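You operate a simulated robot arm through the tools that you are given. There is no shell and no other tool. Be economical: measure what you need, move in short steps, check, and stop when the job is done.

The job below is to be done with a simulated two-armed robot. You get a single attempt, and the scene is never put back.

## Task
Pick up the tall plaster mould that says "25 USES" from the low top of the dryer cabinet with one hand, pass it to the other hand and put it on the belt past the gate. Set down upright: tall plaster mould.

It is judged by the outcome, as a careful person would: the job done as asked, and still so three seconds after it is handed in. It fails if anything else is knocked over, pushed out of place, dropped, spilled or broken.

## Robot
Two 7-joint arms with two-finger parallel grippers on one trunk, on a base that drives. Base frame: it is fixed to the floor where the robot stands at the start and does not move with it; the origin is under the middle of the robot, x ahead of it, y to its left, z up. Units: mm, degrees, N and s.
The left shoulder is at the start at [50, 187, 1135], the right one opposite. With the tool pointing down near the work surface each hand reaches from about 100 to 640 mm from the robot's upright axis, wherever it stands, measured 20 degrees to its own side. Places, roughly: belt past the gate [-3500, -1100, 800]. Payload 3.43 kg a hand.
The TCP of each hand is the grasp point between the finger pads, 30 mm short of the fingertips. In the tool frame z runs along the fingers and y along their closing line. The gripper opens to 94 mm. The fingers are 28 mm wide and 10 mm thick; the gripper's body (50 by 96 mm) begins 55 mm behind the TCP.
Orientation is that of the tool frame in the base frame, as a unit quaternion [x, y, z, w]. With the fingers straight down and closing along the base's y, the tool's x points along the base's -x, its y along +y and its z along -z.

## Interface
- The arms move only by the tool arm_command. It takes "left_deltas", "right_deltas" or both (then of equal length, played together; a hand with none holds still); each is text: rows parted by semicolons, each of 7 numbers parted by spaces: the shift along the base's x, y, z in mm, then the turn, a rotation vector about the base's x, y, z in degrees, then the finger opening in mm, from 0 to 94. In form: tx ty tz ax ay az grip; .... A call has 1 to 20 rows; each row is the pose to reach, as a shift and turn from the pose commanded when the call began. A row lasts 0.2 s, in which the tool goes at most 50 mm and 8.6 degrees; a call with a longer step from one row to the next is refused whole, and so is a gripper value outside its range. Where a pose cannot be reached the arm comes as near as it can. A force on the tool above 40 N (or 10 N above the force at the start of the call, whichever is more), or a blocked arm, ends the call early, and 0.2 s more pass. The fingers move at their own pace (about 153 mm/s each) and stop on an object; they squeeze with about 28 N. The grip force told is the motor's: it shows also when the fingers shut on nothing. Time passes only in rows, and 0.2 s behind the last, so rows that repeat a pose let the fingers close. It gives the time, the measured TCP pose, the force on the tool (base axes), the opening and the grip force at its end, in the units of the frame above (readings bear some noise), with the torque about the TCP (base axes, N m) and any sound that the robot's microphone picked up, and new pictures: "show" is both (left out), scene, wrist or none (wrist: the cameras of the hands that moved).
- Cameras (640 x 400 px; columns grow to the right, rows downward): "scene" is now at [151.9, 10.6, 1327]; the picture's right is [-0.03, -1.00, 0.00], its down [-0.19, 0.01, -0.98] and it looks along [0.98, -0.03, -0.19] (base axes); focal length 214 px, centre (320, 200). "left" rides on the left gripper at [76, -14, -102] in its tool frame; the picture's right is [0.18, 0.98, 0.00], its down [-0.75, 0.14, -0.64] and it looks along [-0.63, 0.12, 0.77] (tool axes); focal length 243 px, centre (320, 200). "right" rides on the right gripper at [76, 14, -102] in its tool frame; the picture's right is [-0.18, 0.98, 0.00], its down [-0.75, -0.14, -0.64] and it looks along [-0.63, -0.12, 0.77] (tool axes); focal length 243 px, centre (320, 200). There is no depth. A picture from a camera that has moved, and an enlarged one, comes with that camera's place and axes in the base frame and with its lens. The place of the scene camera against the robot may be out by one fixed shift of up to 18 mm in any direction.
- raise_lower(by): slides the trunk up (or, below 0, down) by that many mm; the arms and the scene camera ride with it, the base frame stays. It gives what a move gives, with no picture.
- roll_base(legs): drives the robot by 1 to 6 legs, each [ahead, left, turn to the left] in mm, mm and degrees, along the robot's own axes; the way and the turn of a leg run together, so that a leg with both is an arc; at most 1500 mm and 180 degrees a leg. The arms and the cameras ride along, it lands a little off, and it stops where it bumps. It gives what a move gives, and a new picture of the scene camera.
- aim_head(pan, tilt): turns the head with the scene camera to pan (to the left, within 80 degrees either way) and tilt (down, from -29 to 69), counted from straight ahead of the robot. It gives what a move gives, and a new picture of the scene camera.
- close_up(camera, box): a new picture of the part [left, top, right, bottom] of that camera's present view, enlarged. It takes no simulated time.
- hand_in(): hands the job in; it is judged then, once.

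Go step by step. Nothing tells you exact positions but the pictures and the camera data: compare them with the known pose of the tool, close in by small moves and look again before you grip or let go. The budget is 120 turns and 260 pictures, counting those below and the enlarged ones. Unless the task says otherwise, let go and move clear before handing in, and close with one line.

The tools are called as name(argument=value, ...) on one line, values as JSON. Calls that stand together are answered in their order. arm_command: Moves the arms, as the interface text tells. Its arguments: {"type":"object","properties":{"left_deltas":{"type":"string"},"right_deltas":{"type":"string"},"show":{"type":"string","enum":["both","scene","wrist","none"]}},"required":[]} The other tools are called the same way: raise_lower (by) slides the trunk up or down; roll_base (legs) drives the base; aim_head (pan, tilt) turns the head that bears the scene camera; close_up (camera, box) takes an enlarged picture of a part of a camera's view; hand_in () hands the job in.

At the start:

```text
time: 0.0
left_tcp_pos: [386.2, 210.6, 1340.1]
left_ee_rot: [0.0, 1.0, 0.0, 0.001]
left_ft_force: [-0.3, -0.4, 0.0]
left_ft_torque: [-0.03, 0.01, -0.01]
left_opening: 94.1
left_grasp_force: 0.1
right_tcp_pos: [311.7, -141.3, 1235.8]
right_ee_rot: [0.0, 1.0, 0.001, 0.0]
right_ft_force: [-0.2, -1.3, -0.3]
right_ft_torque: [-0.02, 0.02, 0.0]
right_opening: 93.9
right_grasp_force: 0.0
trunk travel left (down, up): [-350.0, 82.0]
robot x, y, heading: [2.4, 2.8, -0.2]
head pan, tilt: [-1.8, 10.9]
```

scene: 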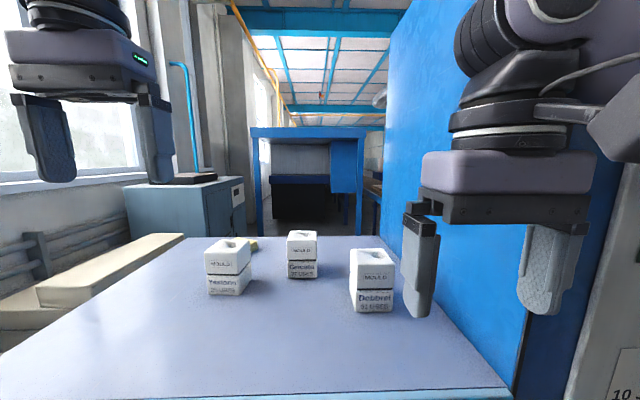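
right: 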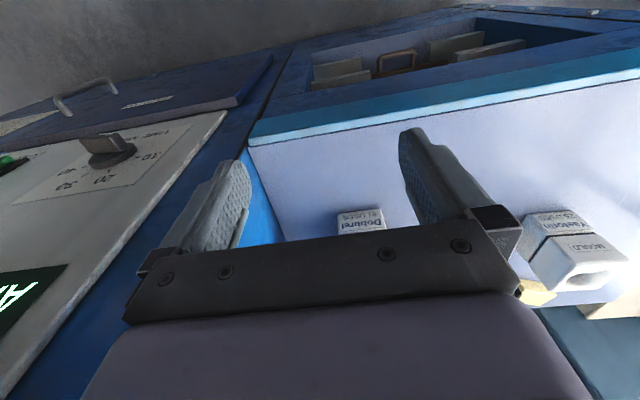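
left: 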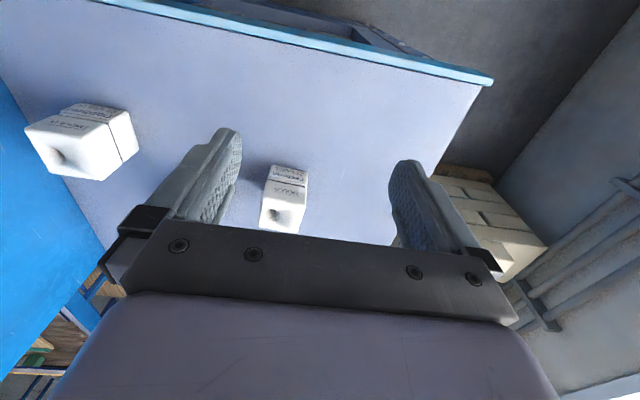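

I see three white moulds on the low cabinet top ahead. I'll enlarge them to read the labels.

close_up(camera="scene", box=[190, 220, 290, 310])

close_up(camera="scene", box=[270, 220, 410, 320])

```text
4.44 times, centred on (240, 265) of scene
camera zoom: at [151.9, 10.6, 1327.0], right [-0.03, -1.0, 0.0], down [-0.19, 0.01, -0.98], along [0.98, -0.03, -0.19], focal length 953 px, centre (676, -89)
```

zoom: 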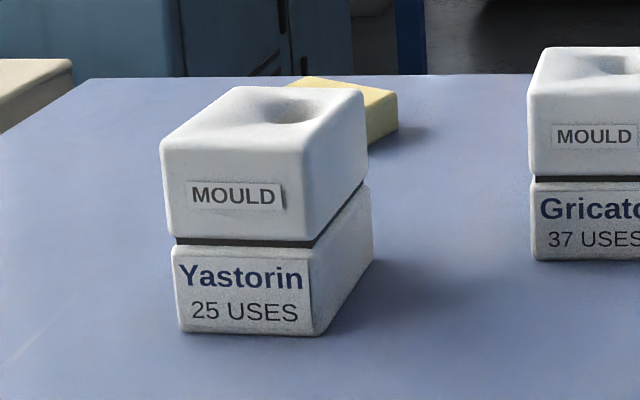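

```text
4.00 times, centred on (340, 270) of scene
camera zoom: at [151.9, 10.6, 1327.0], right [-0.03, -1.0, 0.0], down [-0.19, 0.01, -0.98], along [0.98, -0.03, -0.19], focal length 858 px, centre (240, -80)
```

zoom: 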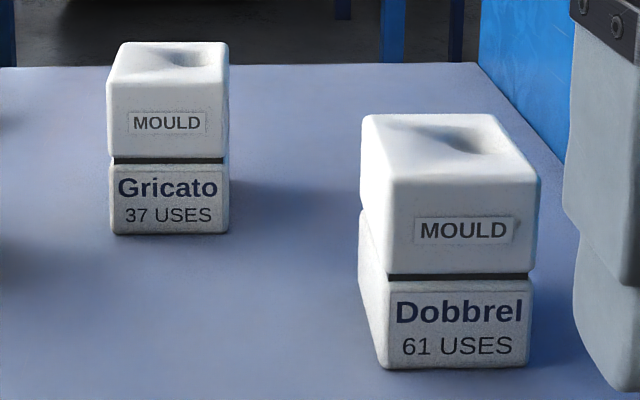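

The left mould, "Yastorin 25 USES", is the target. I'll enlarge it in the left camera to triangulate its position.

close_up(camera="left", box=[230, 145, 340, 245])

aim_head(pan=0, tilt=45)

```text
4.00 times, centred on (285, 195) of left
camera zoom: at [310.1, 196.5, 1441.7], right [-0.18, 0.98, 0.0], down [0.75, 0.14, 0.64], along [0.63, 0.12, -0.77], focal length 970 px, centre (460, 220)
```

zoom: 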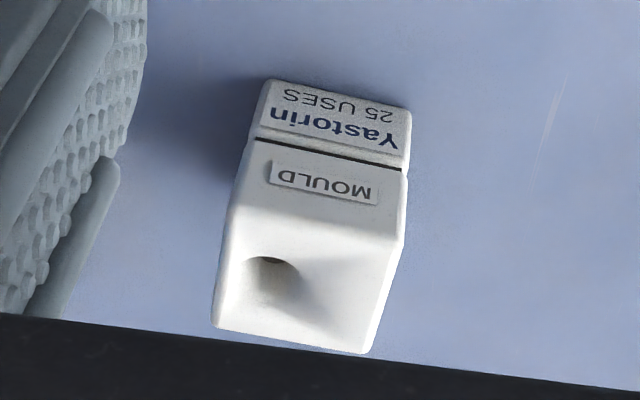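

```text
time: 1.0
left_tcp_pos: [385.7, 211.0, 1339.8]
left_ee_rot: [0.0, 1.0, 0.0, 0.001]
left_ft_force: [0.3, -0.2, 0.1]
left_ft_torque: [-0.01, 0.01, -0.03]
left_opening: 93.9
left_grasp_force: 0.1
right_tcp_pos: [310.5, -142.0, 1236.4]
right_ee_rot: [0.001, 1.0, 0.001, 0.0]
right_ft_force: [0.1, -0.1, -0.8]
right_ft_torque: [0.02, 0.02, -0.03]
right_opening: 93.9
right_grasp_force: 0.0
trunk travel left (down, up): [-350.0, 82.0]
robot x, y, heading: [-1.2, 1.4, 0.0]
head pan, tilt: [0.0, 45.0]
camera scene: at [140.1, 13.4, 1273.5], right [0.0, -1.0, 0.0], down [-0.71, 0.0, -0.71], along [0.71, 0.0, -0.71], focal length 214 px, centre (320, 200)
```

scene: 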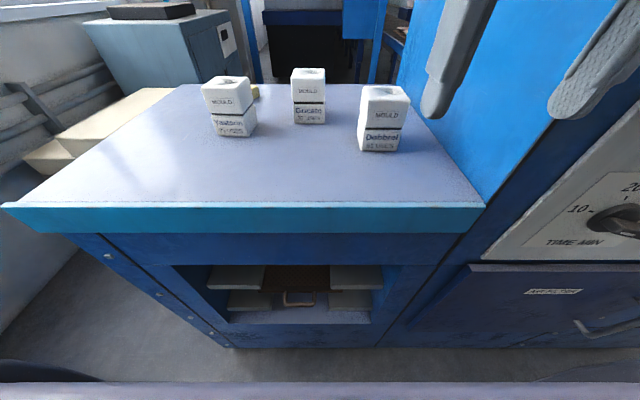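

The mould is roughly at x≈575, y≈190, on a top at z≈1070–1095. I'll move the left hand nearer to get a second view.

arm_command(left_deltas="40 -8 -20 0 0 0 94; 80 -16 -40 0 0 0 94; 120 -22 -60 0 0 0 94", show="wrist")

close_up(camera="left", box=[200, 80, 440, 230])

```text
time: 1.8
left_tcp_pos: [507.3, 189.4, 1279.1]
left_ee_rot: [0.001, 1.0, 0.0, -0.001]
left_ft_force: [0.3, -0.3, -0.7]
left_ft_torque: [0.01, 0.0, -0.03]
left_opening: 93.8
left_grasp_force: 0.0
right_tcp_pos: [312.3, -141.9, 1235.2]
right_ee_rot: [0.001, 1.0, 0.001, 0.001]
right_ft_force: [-0.1, -0.3, 0.0]
right_ft_torque: [0.0, -0.01, -0.01]
right_opening: 94.4
right_grasp_force: 0.0
trunk travel left (down, up): [-350.0, 82.0]
robot x, y, heading: [4.4, -1.3, -0.3]
head pan, tilt: [0.0, 45.0]
camera left: at [432.3, 174.0, 1380.8], right [-0.18, 0.98, 0.0], down [0.75, 0.14, 0.64], along [0.63, 0.12, -0.77], focal length 243 px, centre (320, 200)
```

left: 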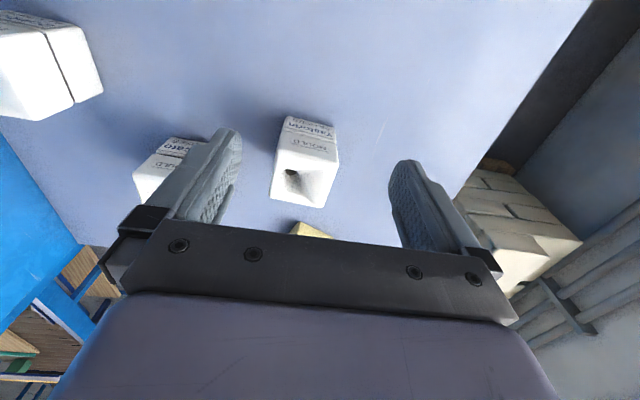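

```text
2.67 times, centred on (320, 155) of left
camera zoom: at [432.3, 174.0, 1380.8], right [-0.18, 0.98, 0.0], down [0.75, 0.14, 0.64], along [0.63, 0.12, -0.77], focal length 647 px, centre (320, 320)
```

zoom: 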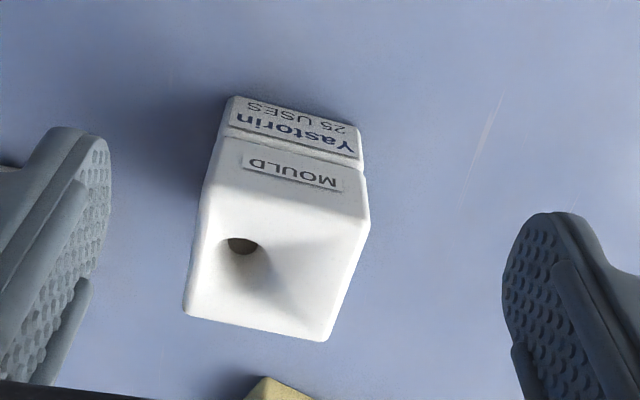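

Two views put the mould at about centre [608, 184], footprint ~70×70, base z≈1040, top ≈1138, turned about −5°. It is at the edge of reach, so I'll roll a little closer.

roll_base(legs=[[60, 0, 0]])

```text
time: 2.8
left_tcp_pos: [547.5, 188.8, 1277.7]
left_ee_rot: [0.001, 1.0, 0.0, -0.001]
left_ft_force: [-1.0, 0.0, -0.1]
left_ft_torque: [0.01, -0.03, 0.03]
left_opening: 93.7
left_grasp_force: 0.1
right_tcp_pos: [346.9, -141.5, 1235.7]
right_ee_rot: [-0.004, 1.0, -0.002, 0.005]
right_ft_force: [0.0, 0.1, 0.1]
right_ft_torque: [0.04, 0.01, -0.03]
right_opening: 93.9
right_grasp_force: 0.0
trunk travel left (down, up): [-350.0, 82.0]
robot x, y, heading: [38.0, -1.0, -0.1]
head pan, tilt: [0.0, 45.0]
stopped in leg 1: the robot was blocked; the commanded pose is now the measured one
camera scene: at [179.9, 13.5, 1273.7], right [0.0, -1.0, 0.0], down [-0.71, 0.0, -0.71], along [0.71, 0.0, -0.71], focal length 214 px, centre (320, 200)
```

scene: 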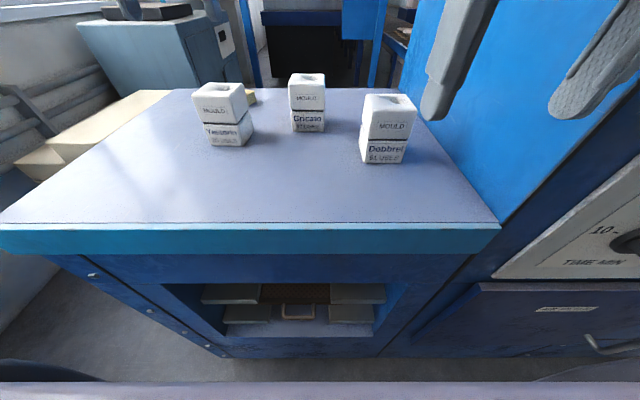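

The base lightly touched the cabinet after ~38 mm, which is enough. Now I'll put the left hand above the mould, turned −5°, and look.

arm_command(left_deltas="30 -2 -30 0 0 -3 94; 58 -5 -70 0 0 -5 94; 58 -5 -100 0 0 -5 94", show="wrist")

close_up(camera="scene", box=[140, 20, 340, 180])

```text
time: 3.6
left_tcp_pos: [605.6, 184.8, 1180.3]
left_ee_rot: [0.045, 0.999, 0.001, -0.001]
left_ft_force: [-0.6, -0.2, -0.8]
left_ft_torque: [0.02, 0.0, 0.0]
left_opening: 93.8
left_grasp_force: 0.1
right_tcp_pos: [346.6, -140.6, 1236.6]
right_ee_rot: [-0.004, 1.0, -0.003, 0.004]
right_ft_force: [0.5, -0.6, 0.6]
right_ft_torque: [0.01, 0.01, -0.02]
right_opening: 93.8
right_grasp_force: 0.1
trunk travel left (down, up): [-350.0, 82.0]
robot x, y, heading: [41.1, 2.4, -0.5]
head pan, tilt: [0.0, 45.0]
camera left: at [529.3, 176.7, 1280.5], right [-0.09, 1.0, 0.0], down [0.76, 0.07, 0.64], along [0.64, 0.06, -0.77], focal length 243 px, centre (320, 200)
```

left: 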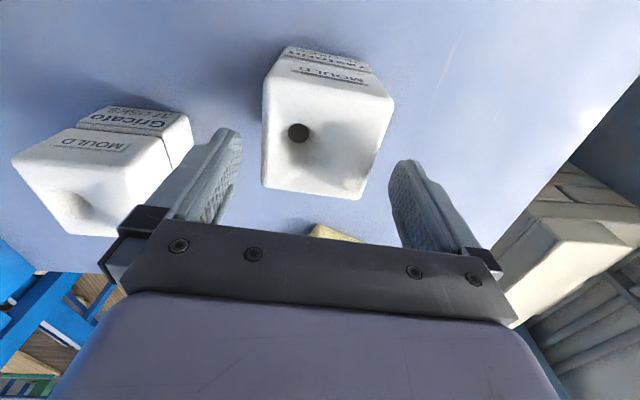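

```text
2.50 times, centred on (240, 100) of scene
camera zoom: at [179.5, 13.5, 1273.7], right [0.0, -1.0, 0.0], down [-0.71, 0.0, -0.71], along [0.71, 0.0, -0.71], focal length 536 px, centre (520, 450)
```

zoom: 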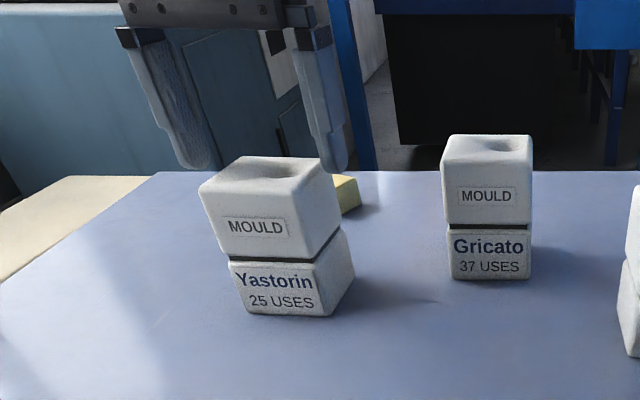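

The mould top sits centred between the fingers, with ~10 mm to spare either side. Descending in part and checking.

arm_command(left_deltas="-1 0 -25 0 0 0 94; -1 0 -50 0 0 0 94; -1 0 -60 0 0 0 94", show="wrist")

close_up(camera="scene", box=[140, 20, 340, 180])

```text
time: 4.4
left_tcp_pos: [604.5, 182.7, 1118.8]
left_ee_rot: [0.046, 0.999, 0.001, 0.0]
left_ft_force: [0.2, -0.3, 0.1]
left_ft_torque: [0.02, -0.01, -0.02]
left_opening: 93.8
left_grasp_force: 0.0
right_tcp_pos: [347.5, -140.1, 1237.1]
right_ee_rot: [-0.005, 1.0, -0.003, 0.003]
right_ft_force: [0.7, 0.0, -0.2]
right_ft_torque: [-0.02, 0.01, 0.03]
right_opening: 94.1
right_grasp_force: 0.1
trunk travel left (down, up): [-350.0, 82.0]
robot x, y, heading: [44.1, 0.1, -0.2]
head pan, tilt: [0.0, 45.0]
camera left: at [528.6, 175.3, 1220.6], right [-0.09, 1.0, 0.0], down [0.76, 0.07, 0.64], along [0.64, 0.06, -0.77], focal length 243 px, centre (320, 200)
```

left: 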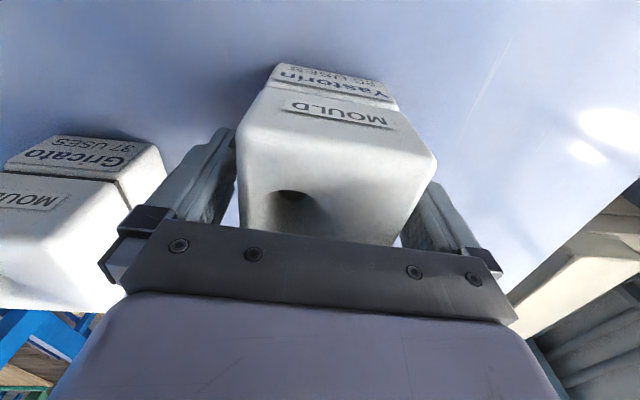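

```text
2.50 times, centred on (240, 100) of scene
camera zoom: at [179.5, 13.5, 1273.7], right [0.0, -1.0, 0.0], down [-0.71, 0.0, -0.71], along [0.71, 0.0, -0.71], focal length 536 px, centre (520, 450)
```

zoom: 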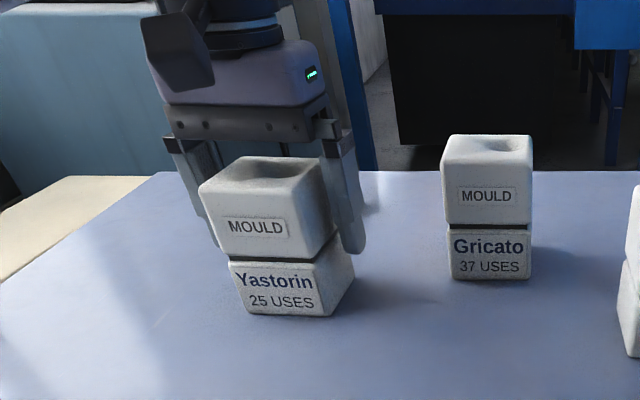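

Fingers straddle the mould cleanly. Down 24 mm more, then close.

arm_command(left_deltas="0 1 -12 0 0 0 94; 0 1 -24 0 0 0 94; 0 1 -24 0 0 0 94; 0 1 -24 0 0 0 80; 0 1 -24 0 0 0 60; 0 1 -24 0 0 0 50; 0 1 -24 0 0 0 50", show="wrist")

close_up(camera="scene", box=[140, 20, 340, 180])

```text
time: 6.0
left_tcp_pos: [605.7, 186.7, 1094.8]
left_ee_rot: [0.045, 0.999, 0.001, -0.001]
left_ft_force: [-1.7, -2.0, 1.1]
left_ft_torque: [-0.34, -0.03, -0.08]
left_opening: 76.3
left_grasp_force: 27.9
right_tcp_pos: [348.3, -141.6, 1237.2]
right_ee_rot: [-0.004, 1.0, -0.003, 0.005]
right_ft_force: [-0.2, -0.5, -0.9]
right_ft_torque: [0.01, -0.02, -0.01]
right_opening: 94.1
right_grasp_force: 0.2
trunk travel left (down, up): [-350.0, 82.0]
robot x, y, heading: [41.3, 1.3, 0.1]
head pan, tilt: [0.0, 45.0]
camera left: at [528.3, 177.0, 1196.8], right [-0.09, 1.0, 0.0], down [0.76, 0.07, 0.64], along [0.64, 0.06, -0.77], focal length 243 px, centre (320, 200)
```

left: 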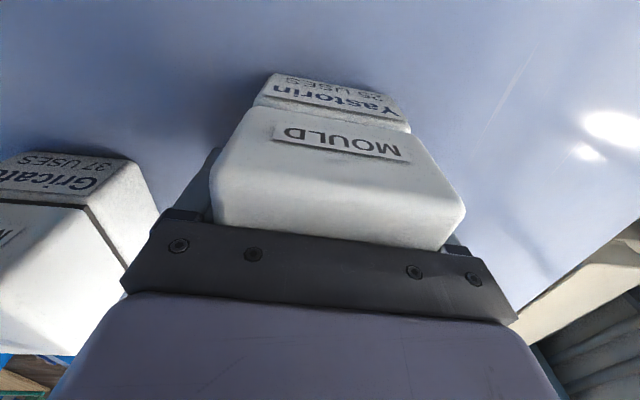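

```text
2.50 times, centred on (240, 100) of scene
camera zoom: at [179.5, 13.5, 1273.7], right [0.0, -1.0, 0.0], down [-0.71, 0.0, -0.71], along [0.71, 0.0, -0.71], focal length 536 px, centre (520, 450)
```

zoom: 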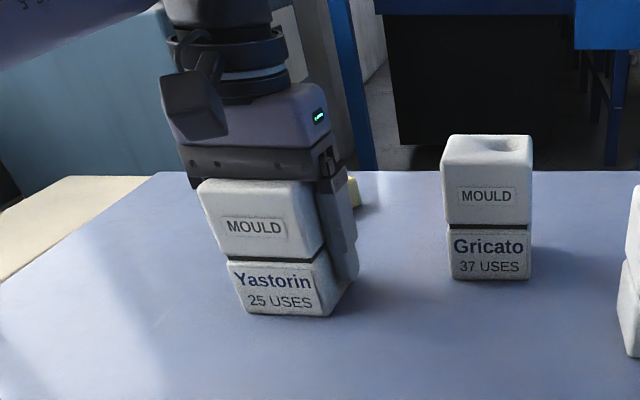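

Gripped at 76 mm. Lifting a little and checking that it comes up whole.

arm_command(left_deltas="0 0 10 0 0 0 50; 0 0 30 0 0 0 50; 0 0 60 0 0 0 50; 0 0 90 0 0 0 50", show="both")

```text
time: 7.0
left_tcp_pos: [605.1, 185.4, 1181.8]
left_ee_rot: [0.045, 0.999, 0.0, -0.001]
left_ft_force: [-0.1, 0.2, -5.9]
left_ft_torque: [0.02, 0.01, -0.03]
left_opening: 76.5
left_grasp_force: 28.6
right_tcp_pos: [347.4, -140.2, 1236.3]
right_ee_rot: [-0.004, 1.0, -0.003, 0.004]
right_ft_force: [-0.6, 0.0, 0.9]
right_ft_torque: [-0.01, 0.02, 0.0]
right_opening: 94.0
right_grasp_force: 0.0
trunk travel left (down, up): [-350.0, 82.0]
robot x, y, heading: [43.6, -4.9, 0.4]
head pan, tilt: [0.0, 45.0]
camera scene: at [179.5, 13.5, 1273.6], right [0.0, -1.0, 0.0], down [-0.71, 0.0, -0.71], along [0.71, 0.0, -0.71], focal length 214 px, centre (320, 200)
camera left: at [528.5, 177.2, 1284.8], right [-0.09, 1.0, 0.0], down [0.76, 0.07, 0.64], along [0.64, 0.06, -0.77], focal length 243 px, centre (320, 200)
```

scene: 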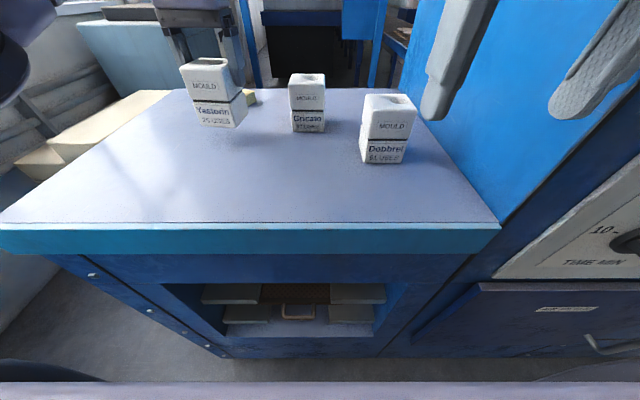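
left: 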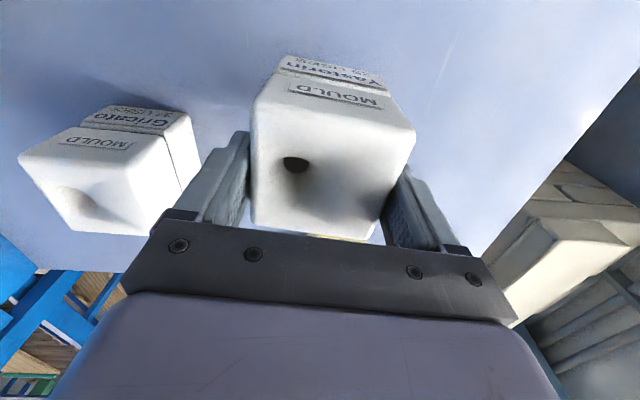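

The mould appears to have slid about 40 mm down in the fingers. I'll check that before continuing.

close_up(camera="scene", box=[140, 0, 340, 160])

arm_command(left_deltas="0 0 -15 0 0 0 50", show="wrist")

```text
2.50 times, centred on (240, 80) of scene
camera zoom: at [179.5, 13.5, 1273.6], right [0.0, -1.0, 0.0], down [-0.71, 0.0, -0.71], along [0.71, 0.0, -0.71], focal length 536 px, centre (520, 500)
```

zoom: 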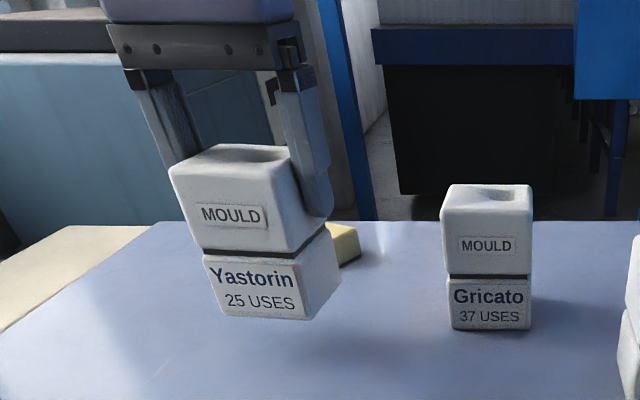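

```text
time: 7.4
left_tcp_pos: [604.9, 184.9, 1167.8]
left_ee_rot: [0.045, 0.999, 0.0, -0.001]
left_ft_force: [0.2, 0.6, -5.5]
left_ft_torque: [0.02, -0.04, 0.01]
left_opening: 76.4
left_grasp_force: 27.8
right_tcp_pos: [347.6, -141.1, 1235.6]
right_ee_rot: [-0.004, 1.0, -0.003, 0.004]
right_ft_force: [0.4, -0.1, 0.1]
right_ft_torque: [-0.01, 0.02, -0.05]
right_opening: 93.9
right_grasp_force: 0.0
trunk travel left (down, up): [-350.0, 82.0]
robot x, y, heading: [40.5, 2.0, -0.1]
head pan, tilt: [0.0, 45.0]
camera left: at [527.6, 176.4, 1270.0], right [-0.1, 1.0, 0.0], down [0.76, 0.07, 0.64], along [0.64, 0.06, -0.77], focal length 243 px, centre (320, 200)
```

left: 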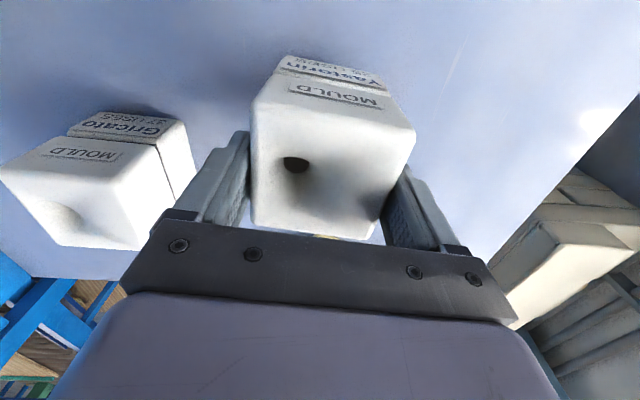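

The mould did slip (it's slippery under ~28 N) but is now steady. I'll lower it back to the table, slide the fingers fully down, and lift again far more slowly.

arm_command(left_deltas="0 0 -8 0 0 0 50; 0 0 -16 0 0 0 50; 0 0 -24 0 0 0 50; 0 0 -30 0 0 0 50; 0 0 -36 0 0 0 50; 0 0 -42 0 0 0 50; 0 0 -48 0 0 0 50; 0 0 -54 0 0 0 50; 0 0 -60 0 0 0 50; 0 0 -66 0 0 0 50; 0 0 -71 0 0 0 50; 0 0 -75 0 0 0 50; 0 0 -75 0 0 0 50", show="both")

```text
time: 10.2
left_tcp_pos: [604.5, 183.9, 1097.4]
left_ee_rot: [0.045, 0.999, 0.001, 0.001]
left_ft_force: [-0.1, -3.4, 26.1]
left_ft_torque: [-0.3, 0.18, -0.05]
left_opening: 76.4
left_grasp_force: 27.4
right_tcp_pos: [347.4, -142.2, 1236.4]
right_ee_rot: [-0.005, 1.0, -0.001, 0.003]
right_ft_force: [0.5, 0.4, 0.3]
right_ft_torque: [-0.01, -0.01, 0.02]
right_opening: 94.0
right_grasp_force: 0.1
trunk travel left (down, up): [-350.0, 82.0]
robot x, y, heading: [41.3, 2.0, -0.1]
head pan, tilt: [0.0, 45.0]
camera scene: at [178.7, 12.0, 1273.8], right [0.0, -1.0, 0.0], down [-0.71, 0.0, -0.71], along [0.71, 0.0, -0.71], focal length 214 px, centre (320, 200)
camera left: at [526.3, 175.7, 1199.2], right [-0.09, 1.0, 0.0], down [0.76, 0.07, 0.65], along [0.64, 0.06, -0.76], focal length 243 px, centre (320, 200)
```

scene: 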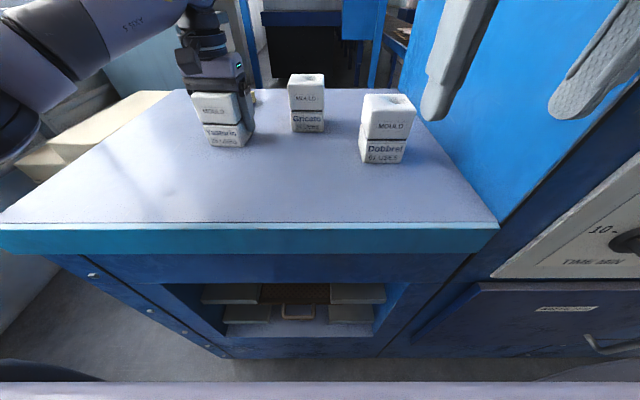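
left: 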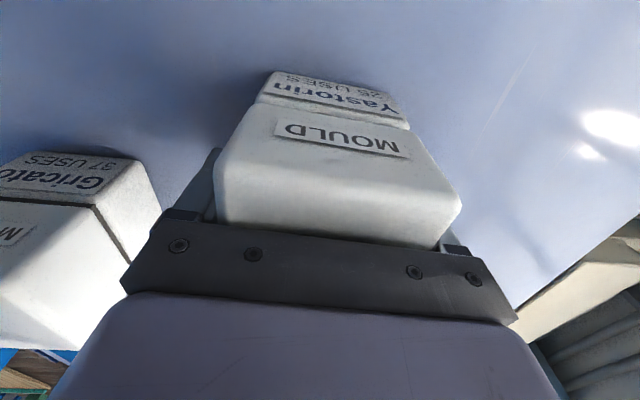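

Sliding took ~26 N, so friction is good; the mould may have been stuck to the top or the grip unseated. Lifting now in small steps, watching the force.

arm_command(left_deltas="0 0 -3 0 0 0 50; 0 0 -1 0 0 0 50; 0 0 1 0 0 0 50; 0 0 3 0 0 0 50; 0 0 5 0 0 0 50; 0 0 7 0 0 0 50; 0 0 9 0 0 0 50", show="wrist")

close_up(camera="scene", box=[140, 20, 340, 180])

```text
time: 11.8
left_tcp_pos: [604.3, 184.9, 1102.3]
left_ee_rot: [0.045, 0.999, 0.002, 0.0]
left_ft_force: [0.2, 1.5, -4.7]
left_ft_torque: [-0.02, 0.0, 0.06]
left_opening: 76.2
left_grasp_force: 27.3
right_tcp_pos: [346.8, -141.5, 1237.6]
right_ee_rot: [-0.004, 1.0, -0.003, 0.004]
right_ft_force: [0.5, -0.3, 0.0]
right_ft_torque: [0.01, 0.02, -0.01]
right_opening: 94.0
right_grasp_force: 0.0
trunk travel left (down, up): [-350.0, 82.0]
robot x, y, heading: [41.6, -3.3, -0.2]
head pan, tilt: [0.0, 45.0]
camera left: at [528.0, 176.1, 1204.6], right [-0.1, 1.0, 0.0], down [0.76, 0.07, 0.64], along [0.64, 0.06, -0.77], focal length 243 px, centre (320, 200)
```

left: 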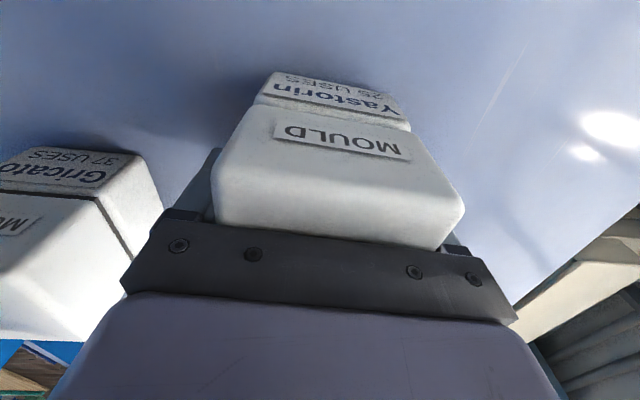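

```text
2.50 times, centred on (240, 100) of scene
camera zoom: at [179.5, 12.5, 1273.5], right [0.0, -1.0, 0.0], down [-0.71, 0.0, -0.71], along [0.71, 0.0, -0.71], focal length 536 px, centre (520, 450)
```

zoom: 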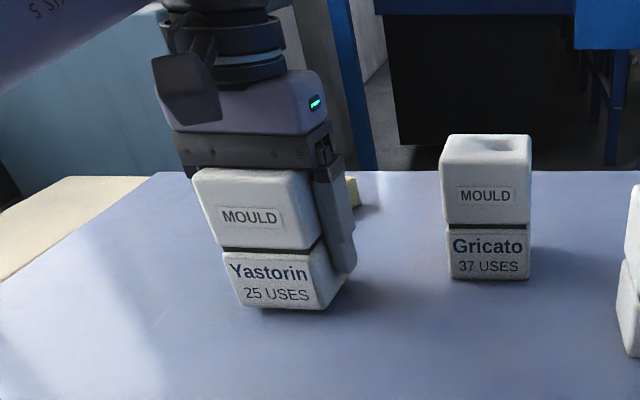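

It lifts without slipping now. Continuing gently upward.

arm_command(left_deltas="0 0 3 0 0 0 50; 0 0 8 0 0 0 50; 0 0 14 0 0 0 50; 0 0 20 0 0 0 50; 0 0 27 0 0 0 50; 0 0 34 0 0 0 50; 0 0 41 0 0 0 50; 0 0 48 0 0 0 50; 0 0 55 0 0 0 50; 0 0 62 0 0 0 50; 0 0 69 0 0 0 50; 0 0 75 0 0 0 50; 0 0 80 0 0 0 50", show="wrist")

```text
time: 14.6
left_tcp_pos: [603.8, 183.8, 1183.0]
left_ee_rot: [0.045, 0.999, 0.001, -0.001]
left_ft_force: [0.1, -0.2, -4.8]
left_ft_torque: [0.04, -0.04, 0.01]
left_opening: 76.5
left_grasp_force: 27.9
right_tcp_pos: [346.5, -141.4, 1236.5]
right_ee_rot: [-0.004, 1.0, -0.002, 0.005]
right_ft_force: [-0.3, -0.1, -0.3]
right_ft_torque: [-0.02, -0.02, -0.05]
right_opening: 93.8
right_grasp_force: 0.0
trunk travel left (down, up): [-350.0, 82.0]
robot x, y, heading: [41.0, -1.8, 0.1]
head pan, tilt: [0.0, 45.0]
camera left: at [527.5, 175.3, 1285.9], right [-0.09, 1.0, 0.0], down [0.76, 0.07, 0.64], along [0.64, 0.06, -0.77], focal length 243 px, centre (320, 200)
```

left: 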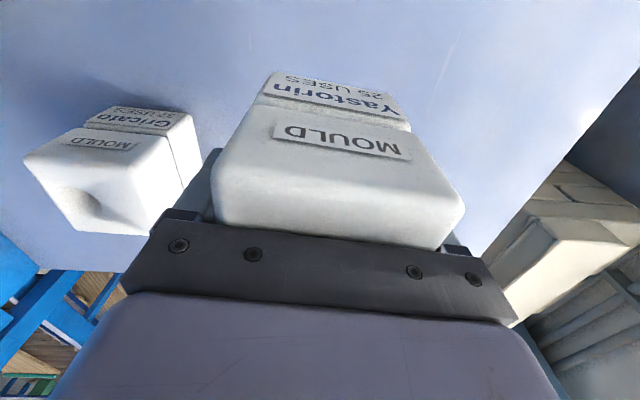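

Held firmly with no slip. I'll bring the hand in closer to the body, then look around before backing out.

arm_command(left_deltas="-10 0 5 0 0 0 50; -25 0 15 0 0 0 50; -45 -3 25 0 0 0 50; -65 -6 35 0 0 0 50; -85 -10 45 0 0 0 50; -105 -15 55 0 0 0 50; -125 -20 60 0 0 0 50; -145 -25 65 0 0 0 50; -160 -30 68 0 0 0 50; -170 -33 70 0 0 0 50", show="none")

aim_head(pan=80, tilt=25)

aim_head(pan=-80, tilt=25)

```text
time: 16.8
left_tcp_pos: [434.0, 153.4, 1254.1]
left_ee_rot: [0.046, 0.999, 0.0, 0.0]
left_ft_force: [0.0, 0.7, -6.0]
left_ft_torque: [0.02, -0.05, 0.02]
left_opening: 76.6
left_grasp_force: 27.7
right_tcp_pos: [347.2, -140.5, 1236.0]
right_ee_rot: [-0.004, 1.0, -0.003, 0.005]
right_ft_force: [-0.4, 0.0, -0.2]
right_ft_torque: [0.04, 0.02, -0.01]
right_opening: 94.1
right_grasp_force: 0.0
trunk travel left (down, up): [-350.0, 82.0]
robot x, y, heading: [41.6, -0.7, -0.1]
head pan, tilt: [0.0, 45.0]
```

```text
time: 18.3
left_tcp_pos: [434.4, 152.7, 1254.0]
left_ee_rot: [0.045, 0.999, 0.0, -0.001]
left_ft_force: [-0.9, 0.0, -5.0]
left_ft_torque: [0.03, -0.05, -0.01]
left_opening: 76.2
left_grasp_force: 27.5
right_tcp_pos: [347.5, -141.1, 1238.2]
right_ee_rot: [-0.004, 1.0, -0.002, 0.005]
right_ft_force: [0.0, -0.7, -0.8]
right_ft_torque: [0.0, -0.01, -0.04]
right_opening: 94.1
right_grasp_force: 0.1
trunk travel left (down, up): [-350.0, 82.0]
robot x, y, heading: [41.9, -0.9, -0.4]
head pan, tilt: [80.0, 25.0]
camera scene: at [114.4, 103.7, 1304.1], right [0.98, -0.18, 0.0], down [-0.07, -0.42, -0.91], along [0.16, 0.89, -0.42], focal length 214 px, centre (320, 200)
```

scene: 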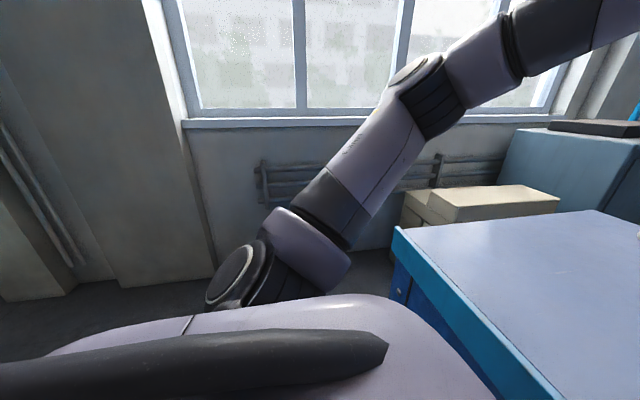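

```text
time: 20.8
left_tcp_pos: [434.6, 151.1, 1254.9]
left_ee_rot: [0.045, 0.999, 0.001, -0.001]
left_ft_force: [-0.4, -0.5, -5.3]
left_ft_torque: [-0.03, -0.05, 0.01]
left_opening: 76.3
left_grasp_force: 28.4
right_tcp_pos: [346.4, -141.6, 1237.1]
right_ee_rot: [-0.004, 1.0, -0.003, 0.005]
right_ft_force: [0.6, -0.7, -0.5]
right_ft_torque: [0.0, 0.01, 0.03]
right_opening: 94.0
right_grasp_force: 0.1
trunk travel left (down, up): [-350.0, 82.0]
robot x, y, heading: [41.2, -1.6, -0.2]
head pan, tilt: [-80.0, 25.0]
camera scene: at [113.9, -77.6, 1304.1], right [-0.99, -0.17, 0.0], down [-0.07, 0.42, -0.91], along [0.16, -0.89, -0.42], focal length 214 px, centre (320, 200)
```

scene: 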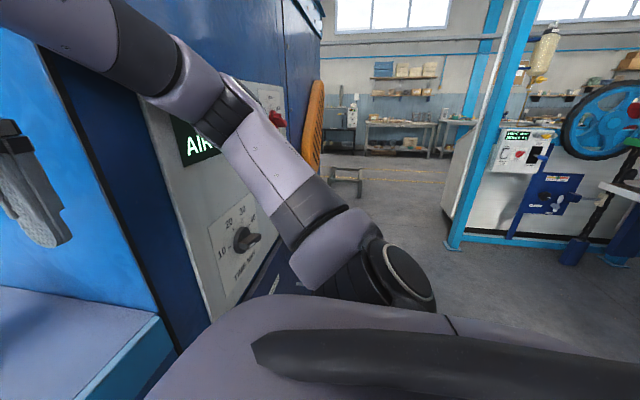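

The floor to left and right looks free. I'll back off 300 mm from the cabinet and look to the right-rear.

roll_base(legs=[[-300, 0, 0]])

```text
time: 22.8
left_tcp_pos: [137.6, 152.7, 1252.2]
left_ee_rot: [0.047, 0.999, 0.002, -0.002]
left_ft_force: [0.4, 0.9, -5.4]
left_ft_torque: [0.0, 0.0, -0.01]
left_opening: 76.1
left_grasp_force: 27.9
right_tcp_pos: [49.9, -139.8, 1236.4]
right_ee_rot: [-0.003, 1.0, -0.002, 0.003]
right_ft_force: [-0.1, 0.2, 0.1]
right_ft_torque: [0.01, 0.01, 0.0]
right_opening: 94.0
right_grasp_force: 0.0
trunk travel left (down, up): [-350.0, 82.0]
robot x, y, heading: [-255.9, 2.5, -0.2]
head pan, tilt: [-80.0, 25.0]
camera scene: at [-183.1, -76.2, 1304.0], right [-0.99, -0.17, 0.0], down [-0.07, 0.42, -0.91], along [0.15, -0.89, -0.42], focal length 214 px, centre (320, 200)
```

scene: 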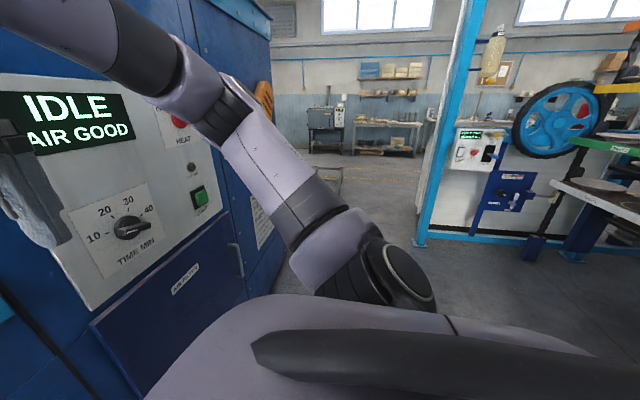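

Clear of the cabinet. Turning right 90° in place to see the machine side.

aim_head(pan=-45, tilt=20)

roll_base(legs=[[0, 0, -90]])

```text
time: 23.9
left_tcp_pos: [140.0, 153.3, 1252.1]
left_ee_rot: [0.047, 0.999, 0.002, -0.001]
left_ft_force: [-0.3, -0.1, -5.6]
left_ft_torque: [-0.01, -0.04, 0.02]
left_opening: 76.2
left_grasp_force: 28.5
right_tcp_pos: [50.7, -140.2, 1237.2]
right_ee_rot: [-0.002, 1.0, -0.003, 0.002]
right_ft_force: [0.5, 0.1, -0.3]
right_ft_torque: [0.01, -0.01, 0.01]
right_opening: 93.9
right_grasp_force: 0.0
trunk travel left (down, up): [-350.0, 82.0]
robot x, y, heading: [-259.0, -1.7, -0.5]
head pan, tilt: [-45.0, 20.0]
camera scene: at [-132.6, -51.7, 1312.0], right [-0.71, -0.7, 0.0], down [-0.24, 0.24, -0.94], along [0.66, -0.67, -0.34], focal length 214 px, centre (320, 200)
```

scene: 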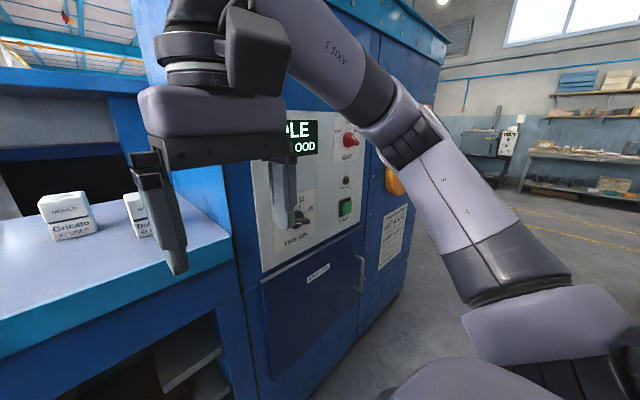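

```text
time: 28.0
left_tcp_pos: [-96.9, -391.3, 1253.3]
left_ee_rot: [0.732, 0.681, 0.002, -0.001]
left_ft_force: [-0.2, -0.8, -4.4]
left_ft_torque: [-0.05, 0.02, 0.01]
left_opening: 76.4
left_grasp_force: 28.0
right_tcp_pos: [-393.0, -308.7, 1236.8]
right_ee_rot: [0.698, 0.716, -0.005, 0.001]
right_ft_force: [-0.8, 0.3, -0.4]
right_ft_torque: [0.03, 0.0, -0.02]
right_opening: 94.2
right_grasp_force: 0.1
trunk travel left (down, up): [-350.0, 82.0]
robot x, y, heading: [-255.0, 2.7, -89.4]
head pan, tilt: [-45.0, 20.0]
camera scene: at [-320.7, -110.8, 1312.0], right [-0.72, 0.7, 0.0], down [0.24, 0.25, -0.94], along [-0.65, -0.67, -0.34], focal length 214 px, centre (320, 200)
```

scene: 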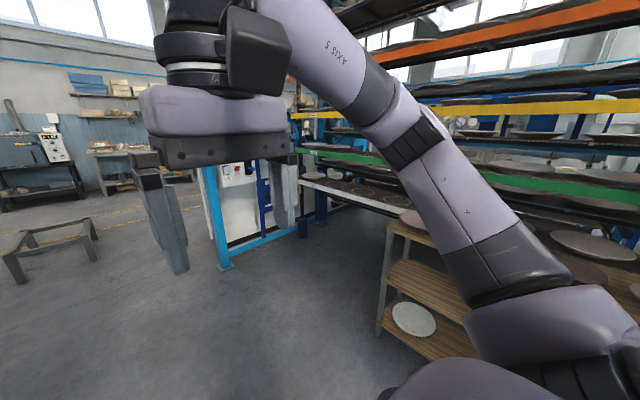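

There's an open workshop floor; a rack/belt line runs to my right. Looking ahead and fully right.

aim_head(pan=0, tilt=15)

aim_head(pan=-80, tilt=20)

```text
time: 29.1
left_tcp_pos: [-97.4, -390.5, 1252.4]
left_ee_rot: [0.732, 0.681, 0.002, -0.001]
left_ft_force: [0.7, -0.6, -5.2]
left_ft_torque: [-0.04, -0.01, 0.01]
left_opening: 76.3
left_grasp_force: 27.7
right_tcp_pos: [-393.0, -308.6, 1235.4]
right_ee_rot: [0.698, 0.716, -0.005, 0.001]
right_ft_force: [-0.5, -0.1, 0.1]
right_ft_torque: [0.01, 0.01, 0.0]
right_opening: 93.8
right_grasp_force: 0.0
trunk travel left (down, up): [-350.0, 82.0]
robot x, y, heading: [-258.0, 2.5, -88.9]
head pan, tilt: [0.0, 15.0]
camera scene: at [-254.4, -137.4, 1320.1], right [-1.0, -0.01, 0.0], down [0.0, 0.26, -0.97], along [0.01, -0.97, -0.26], focal length 214 px, centre (320, 200)
```

scene: 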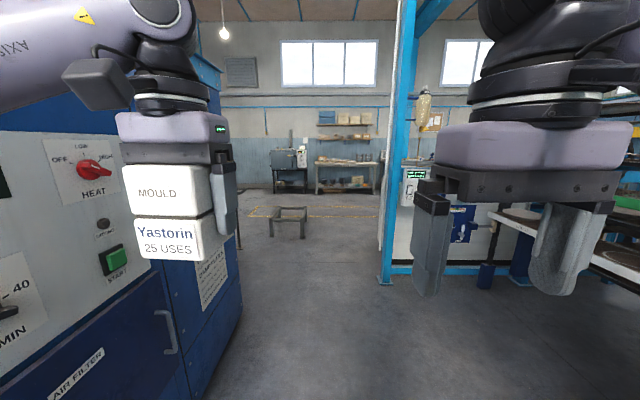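

```text
time: 30.7
left_tcp_pos: [-98.6, -391.2, 1252.9]
left_ee_rot: [0.732, 0.682, 0.002, -0.001]
left_ft_force: [0.6, -0.3, -5.0]
left_ft_torque: [0.0, -0.06, -0.01]
left_opening: 76.4
left_grasp_force: 28.2
right_tcp_pos: [-393.2, -309.3, 1235.6]
right_ee_rot: [0.698, 0.716, -0.004, 0.001]
right_ft_force: [0.0, 0.0, -0.1]
right_ft_torque: [-0.03, 0.0, -0.01]
right_opening: 94.3
right_grasp_force: 0.1
trunk travel left (down, up): [-350.0, 82.0]
robot x, y, heading: [-258.7, 1.1, -89.1]
head pan, tilt: [-80.0, 20.0]
camera scene: at [-347.2, -61.6, 1312.0], right [-0.19, 0.98, 0.0], down [0.34, 0.07, -0.94], along [-0.92, -0.18, -0.34], focal length 214 px, centre (320, 200)
```

scene: 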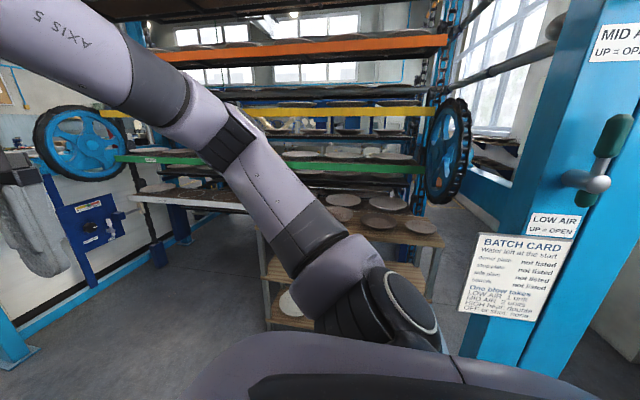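

Let me enlarge the rightward view to understand the route and the belt.

close_up(camera="scene", box=[240, 80, 480, 230])

close_up(camera="scene", box=[0, 80, 240, 230])

```text
2.67 times, centred on (360, 155) of scene
camera zoom: at [-347.2, -61.6, 1312.0], right [-0.19, 0.98, 0.0], down [0.34, 0.07, -0.94], along [-0.92, -0.18, -0.34], focal length 572 px, centre (213, 320)
```

zoom: 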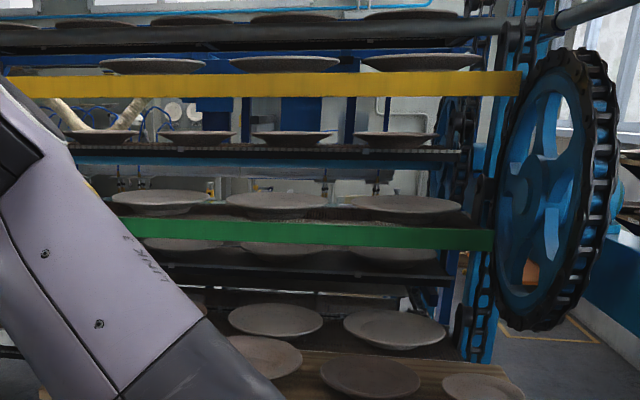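

```text
2.67 times, centred on (120, 155) of scene
camera zoom: at [-347.2, -61.6, 1312.0], right [-0.19, 0.98, 0.0], down [0.34, 0.07, -0.94], along [-0.92, -0.18, -0.34], focal length 572 px, centre (853, 320)
```

zoom: 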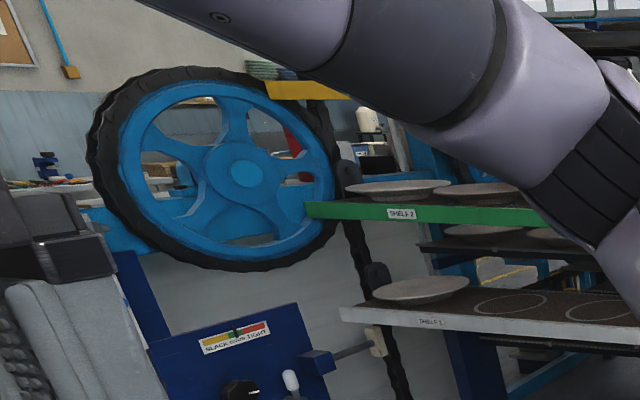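

The route needs care, but first I'll do the handover here in open space. I'll turn the right hand so that its fingers point left (towards the held mould), closing fore-aft, camera up.

arm_command(right_deltas="-8 -5 0 4.62 -4.62 -4.62 94; -16 -10 0 9.24 -9.24 -9.24 94; -24 -15 0 13.9 -13.9 -13.9 94; -32 -20 0 18.5 -18.5 -18.5 94; -40 -25 0 23.1 -23.1 -23.1 94; -46 -30 0 27.7 -27.7 -27.7 94; -50 -35 0 32.3 -32.3 -32.3 94; -55 -40 0 37 -37 -37 94; -60 -45 0 41.6 -41.6 -41.6 94; -65 -50 0 46.2 -46.2 -46.2 94; -70 -55 0 50.8 -50.8 -50.8 94; -75 -60 0 55.4 -55.4 -55.4 94; -80 -65 0 60 -60 -60 94; -85 -70 0 64.7 -64.7 -64.7 94; -85 -70 0 69.3 -69.3 -69.3 94; -85 -70 0 69.3 -69.3 -69.3 94", show="none")

aim_head(pan=0, tilt=25)

```text
time: 34.1
left_tcp_pos: [-98.9, -391.8, 1252.6]
left_ee_rot: [0.732, 0.682, 0.001, -0.001]
left_ft_force: [0.1, -0.1, -5.1]
left_ft_torque: [-0.03, 0.0, 0.02]
left_opening: 76.3
left_grasp_force: 28.2
right_tcp_pos: [-478.0, -379.3, 1236.1]
right_ee_rot: [0.709, 0.01, 0.705, 0.008]
right_ft_force: [0.2, -0.5, -0.5]
right_ft_torque: [-0.01, -0.02, 0.01]
right_opening: 93.9
right_grasp_force: 0.1
trunk travel left (down, up): [-350.0, 82.0]
robot x, y, heading: [-257.7, 1.0, -89.2]
head pan, tilt: [-80.0, 20.0]
```

```text
time: 35.6
left_tcp_pos: [-97.6, -391.1, 1253.8]
left_ee_rot: [0.732, 0.681, 0.001, -0.001]
left_ft_force: [0.7, 0.4, -5.7]
left_ft_torque: [-0.04, 0.01, -0.02]
left_opening: 76.2
left_grasp_force: 28.4
right_tcp_pos: [-477.9, -378.8, 1235.4]
right_ee_rot: [0.709, 0.011, 0.705, 0.007]
right_ft_force: [-0.2, 0.3, -0.2]
right_ft_torque: [-0.02, 0.02, -0.03]
right_opening: 94.1
right_grasp_force: 0.2
trunk travel left (down, up): [-350.0, 82.0]
robot x, y, heading: [-258.3, 4.1, -89.1]
head pan, tilt: [0.0, 25.0]
camera scene: at [-254.4, -136.1, 1303.9], right [-1.0, -0.01, 0.0], down [-0.01, 0.42, -0.91], along [0.01, -0.91, -0.42], focal length 214 px, centre (320, 200)
```

scene: 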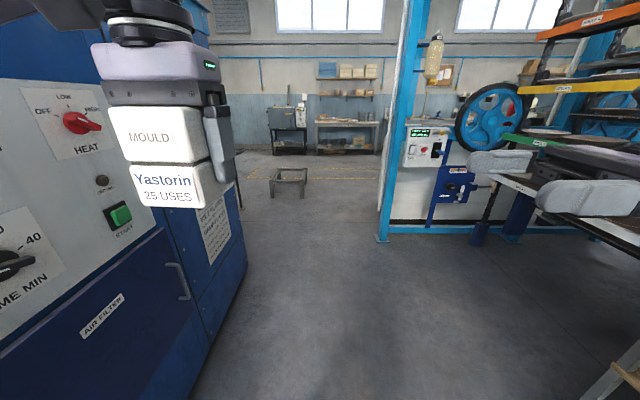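

The right hand now points left with its camera up. Bringing the mould towards the centre and the right hand to a pre-grasp, with small angle trims.

arm_command(left_deltas="-8 0 0 0 0 0 50; -22 0 0 0 0 0 50; -40 0 0 0 0 0 50; -60 0 0 0 0 0 50; -80 0 0 0 0 0 50; -98 0 0 0 0 0 50; -112 0 0 0 0 0 50; -120 0 0 0 0 0 50; -120 0 0 0 0 0 50", right_deltas="10 0 3 0.5 0 -1 94; 28 0 6 1 0 -2 94; 46 0 9 1.45 0 -3 94; 64 0 12 1.45 0 -4.3 94; 82 -1 14 1.45 0 -4.3 94; 100 -2 15 1.45 0 -4.3 94; 118 -3 16 1.45 0 -4.3 94; 133 -3 16 1.45 0 -4.3 94; 133 -3 16 1.45 0 -4.3 94")

```text
time: 37.6
left_tcp_pos: [-217.6, -391.6, 1252.4]
left_ee_rot: [0.732, 0.681, 0.002, -0.001]
left_ft_force: [-0.2, -0.4, -4.6]
left_ft_torque: [-0.04, 0.0, 0.01]
left_opening: 76.4
left_grasp_force: 28.5
right_tcp_pos: [-344.8, -381.6, 1251.6]
right_ee_rot: [0.709, -0.026, 0.704, 0.026]
right_ft_force: [0.6, -0.2, 0.5]
right_ft_torque: [0.01, -0.03, -0.02]
right_opening: 94.1
right_grasp_force: 0.0
trunk travel left (down, up): [-350.0, 82.0]
robot x, y, heading: [-253.7, 4.6, -89.3]
head pan, tilt: [0.0, 25.0]
camera scene: at [-254.5, -136.0, 1303.9], right [-1.0, -0.02, 0.0], down [-0.01, 0.42, -0.91], along [0.01, -0.91, -0.42], focal length 214 px, centre (320, 200)
camera right: at [-445.8, -389.6, 1327.8], right [-0.07, -0.98, -0.18], down [-0.64, 0.19, -0.75], along [0.77, 0.06, -0.64], focal length 243 px, centre (320, 200)
camera left: at [-226.0, -315.7, 1353.7], right [0.99, 0.11, 0.0], down [0.09, -0.76, 0.64], along [0.07, -0.64, -0.77], focal length 243 px, centre (320, 200)
```

scene: 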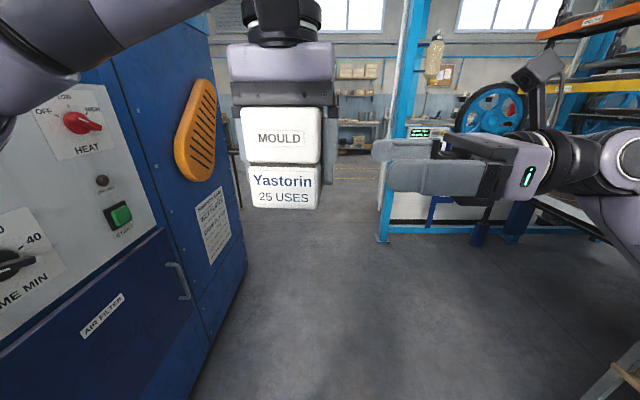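
right: 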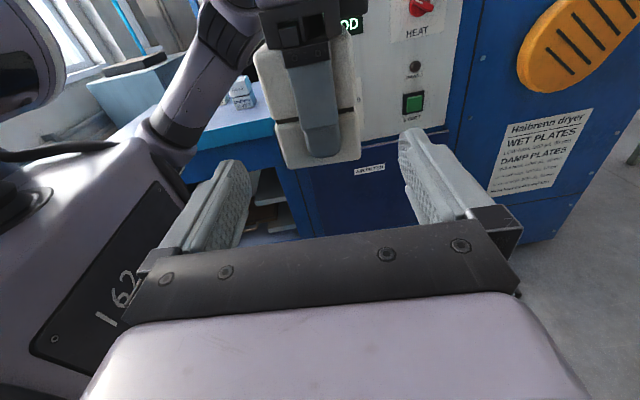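
left: 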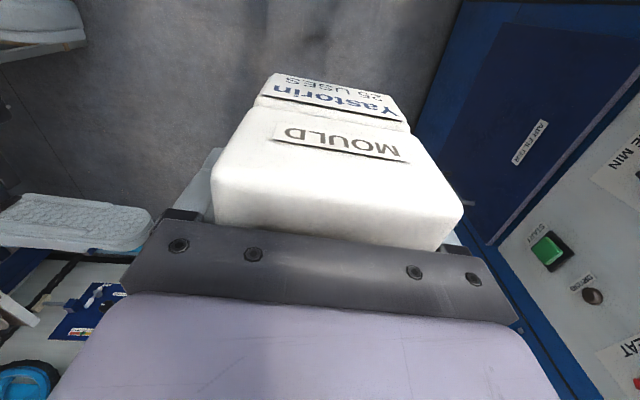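

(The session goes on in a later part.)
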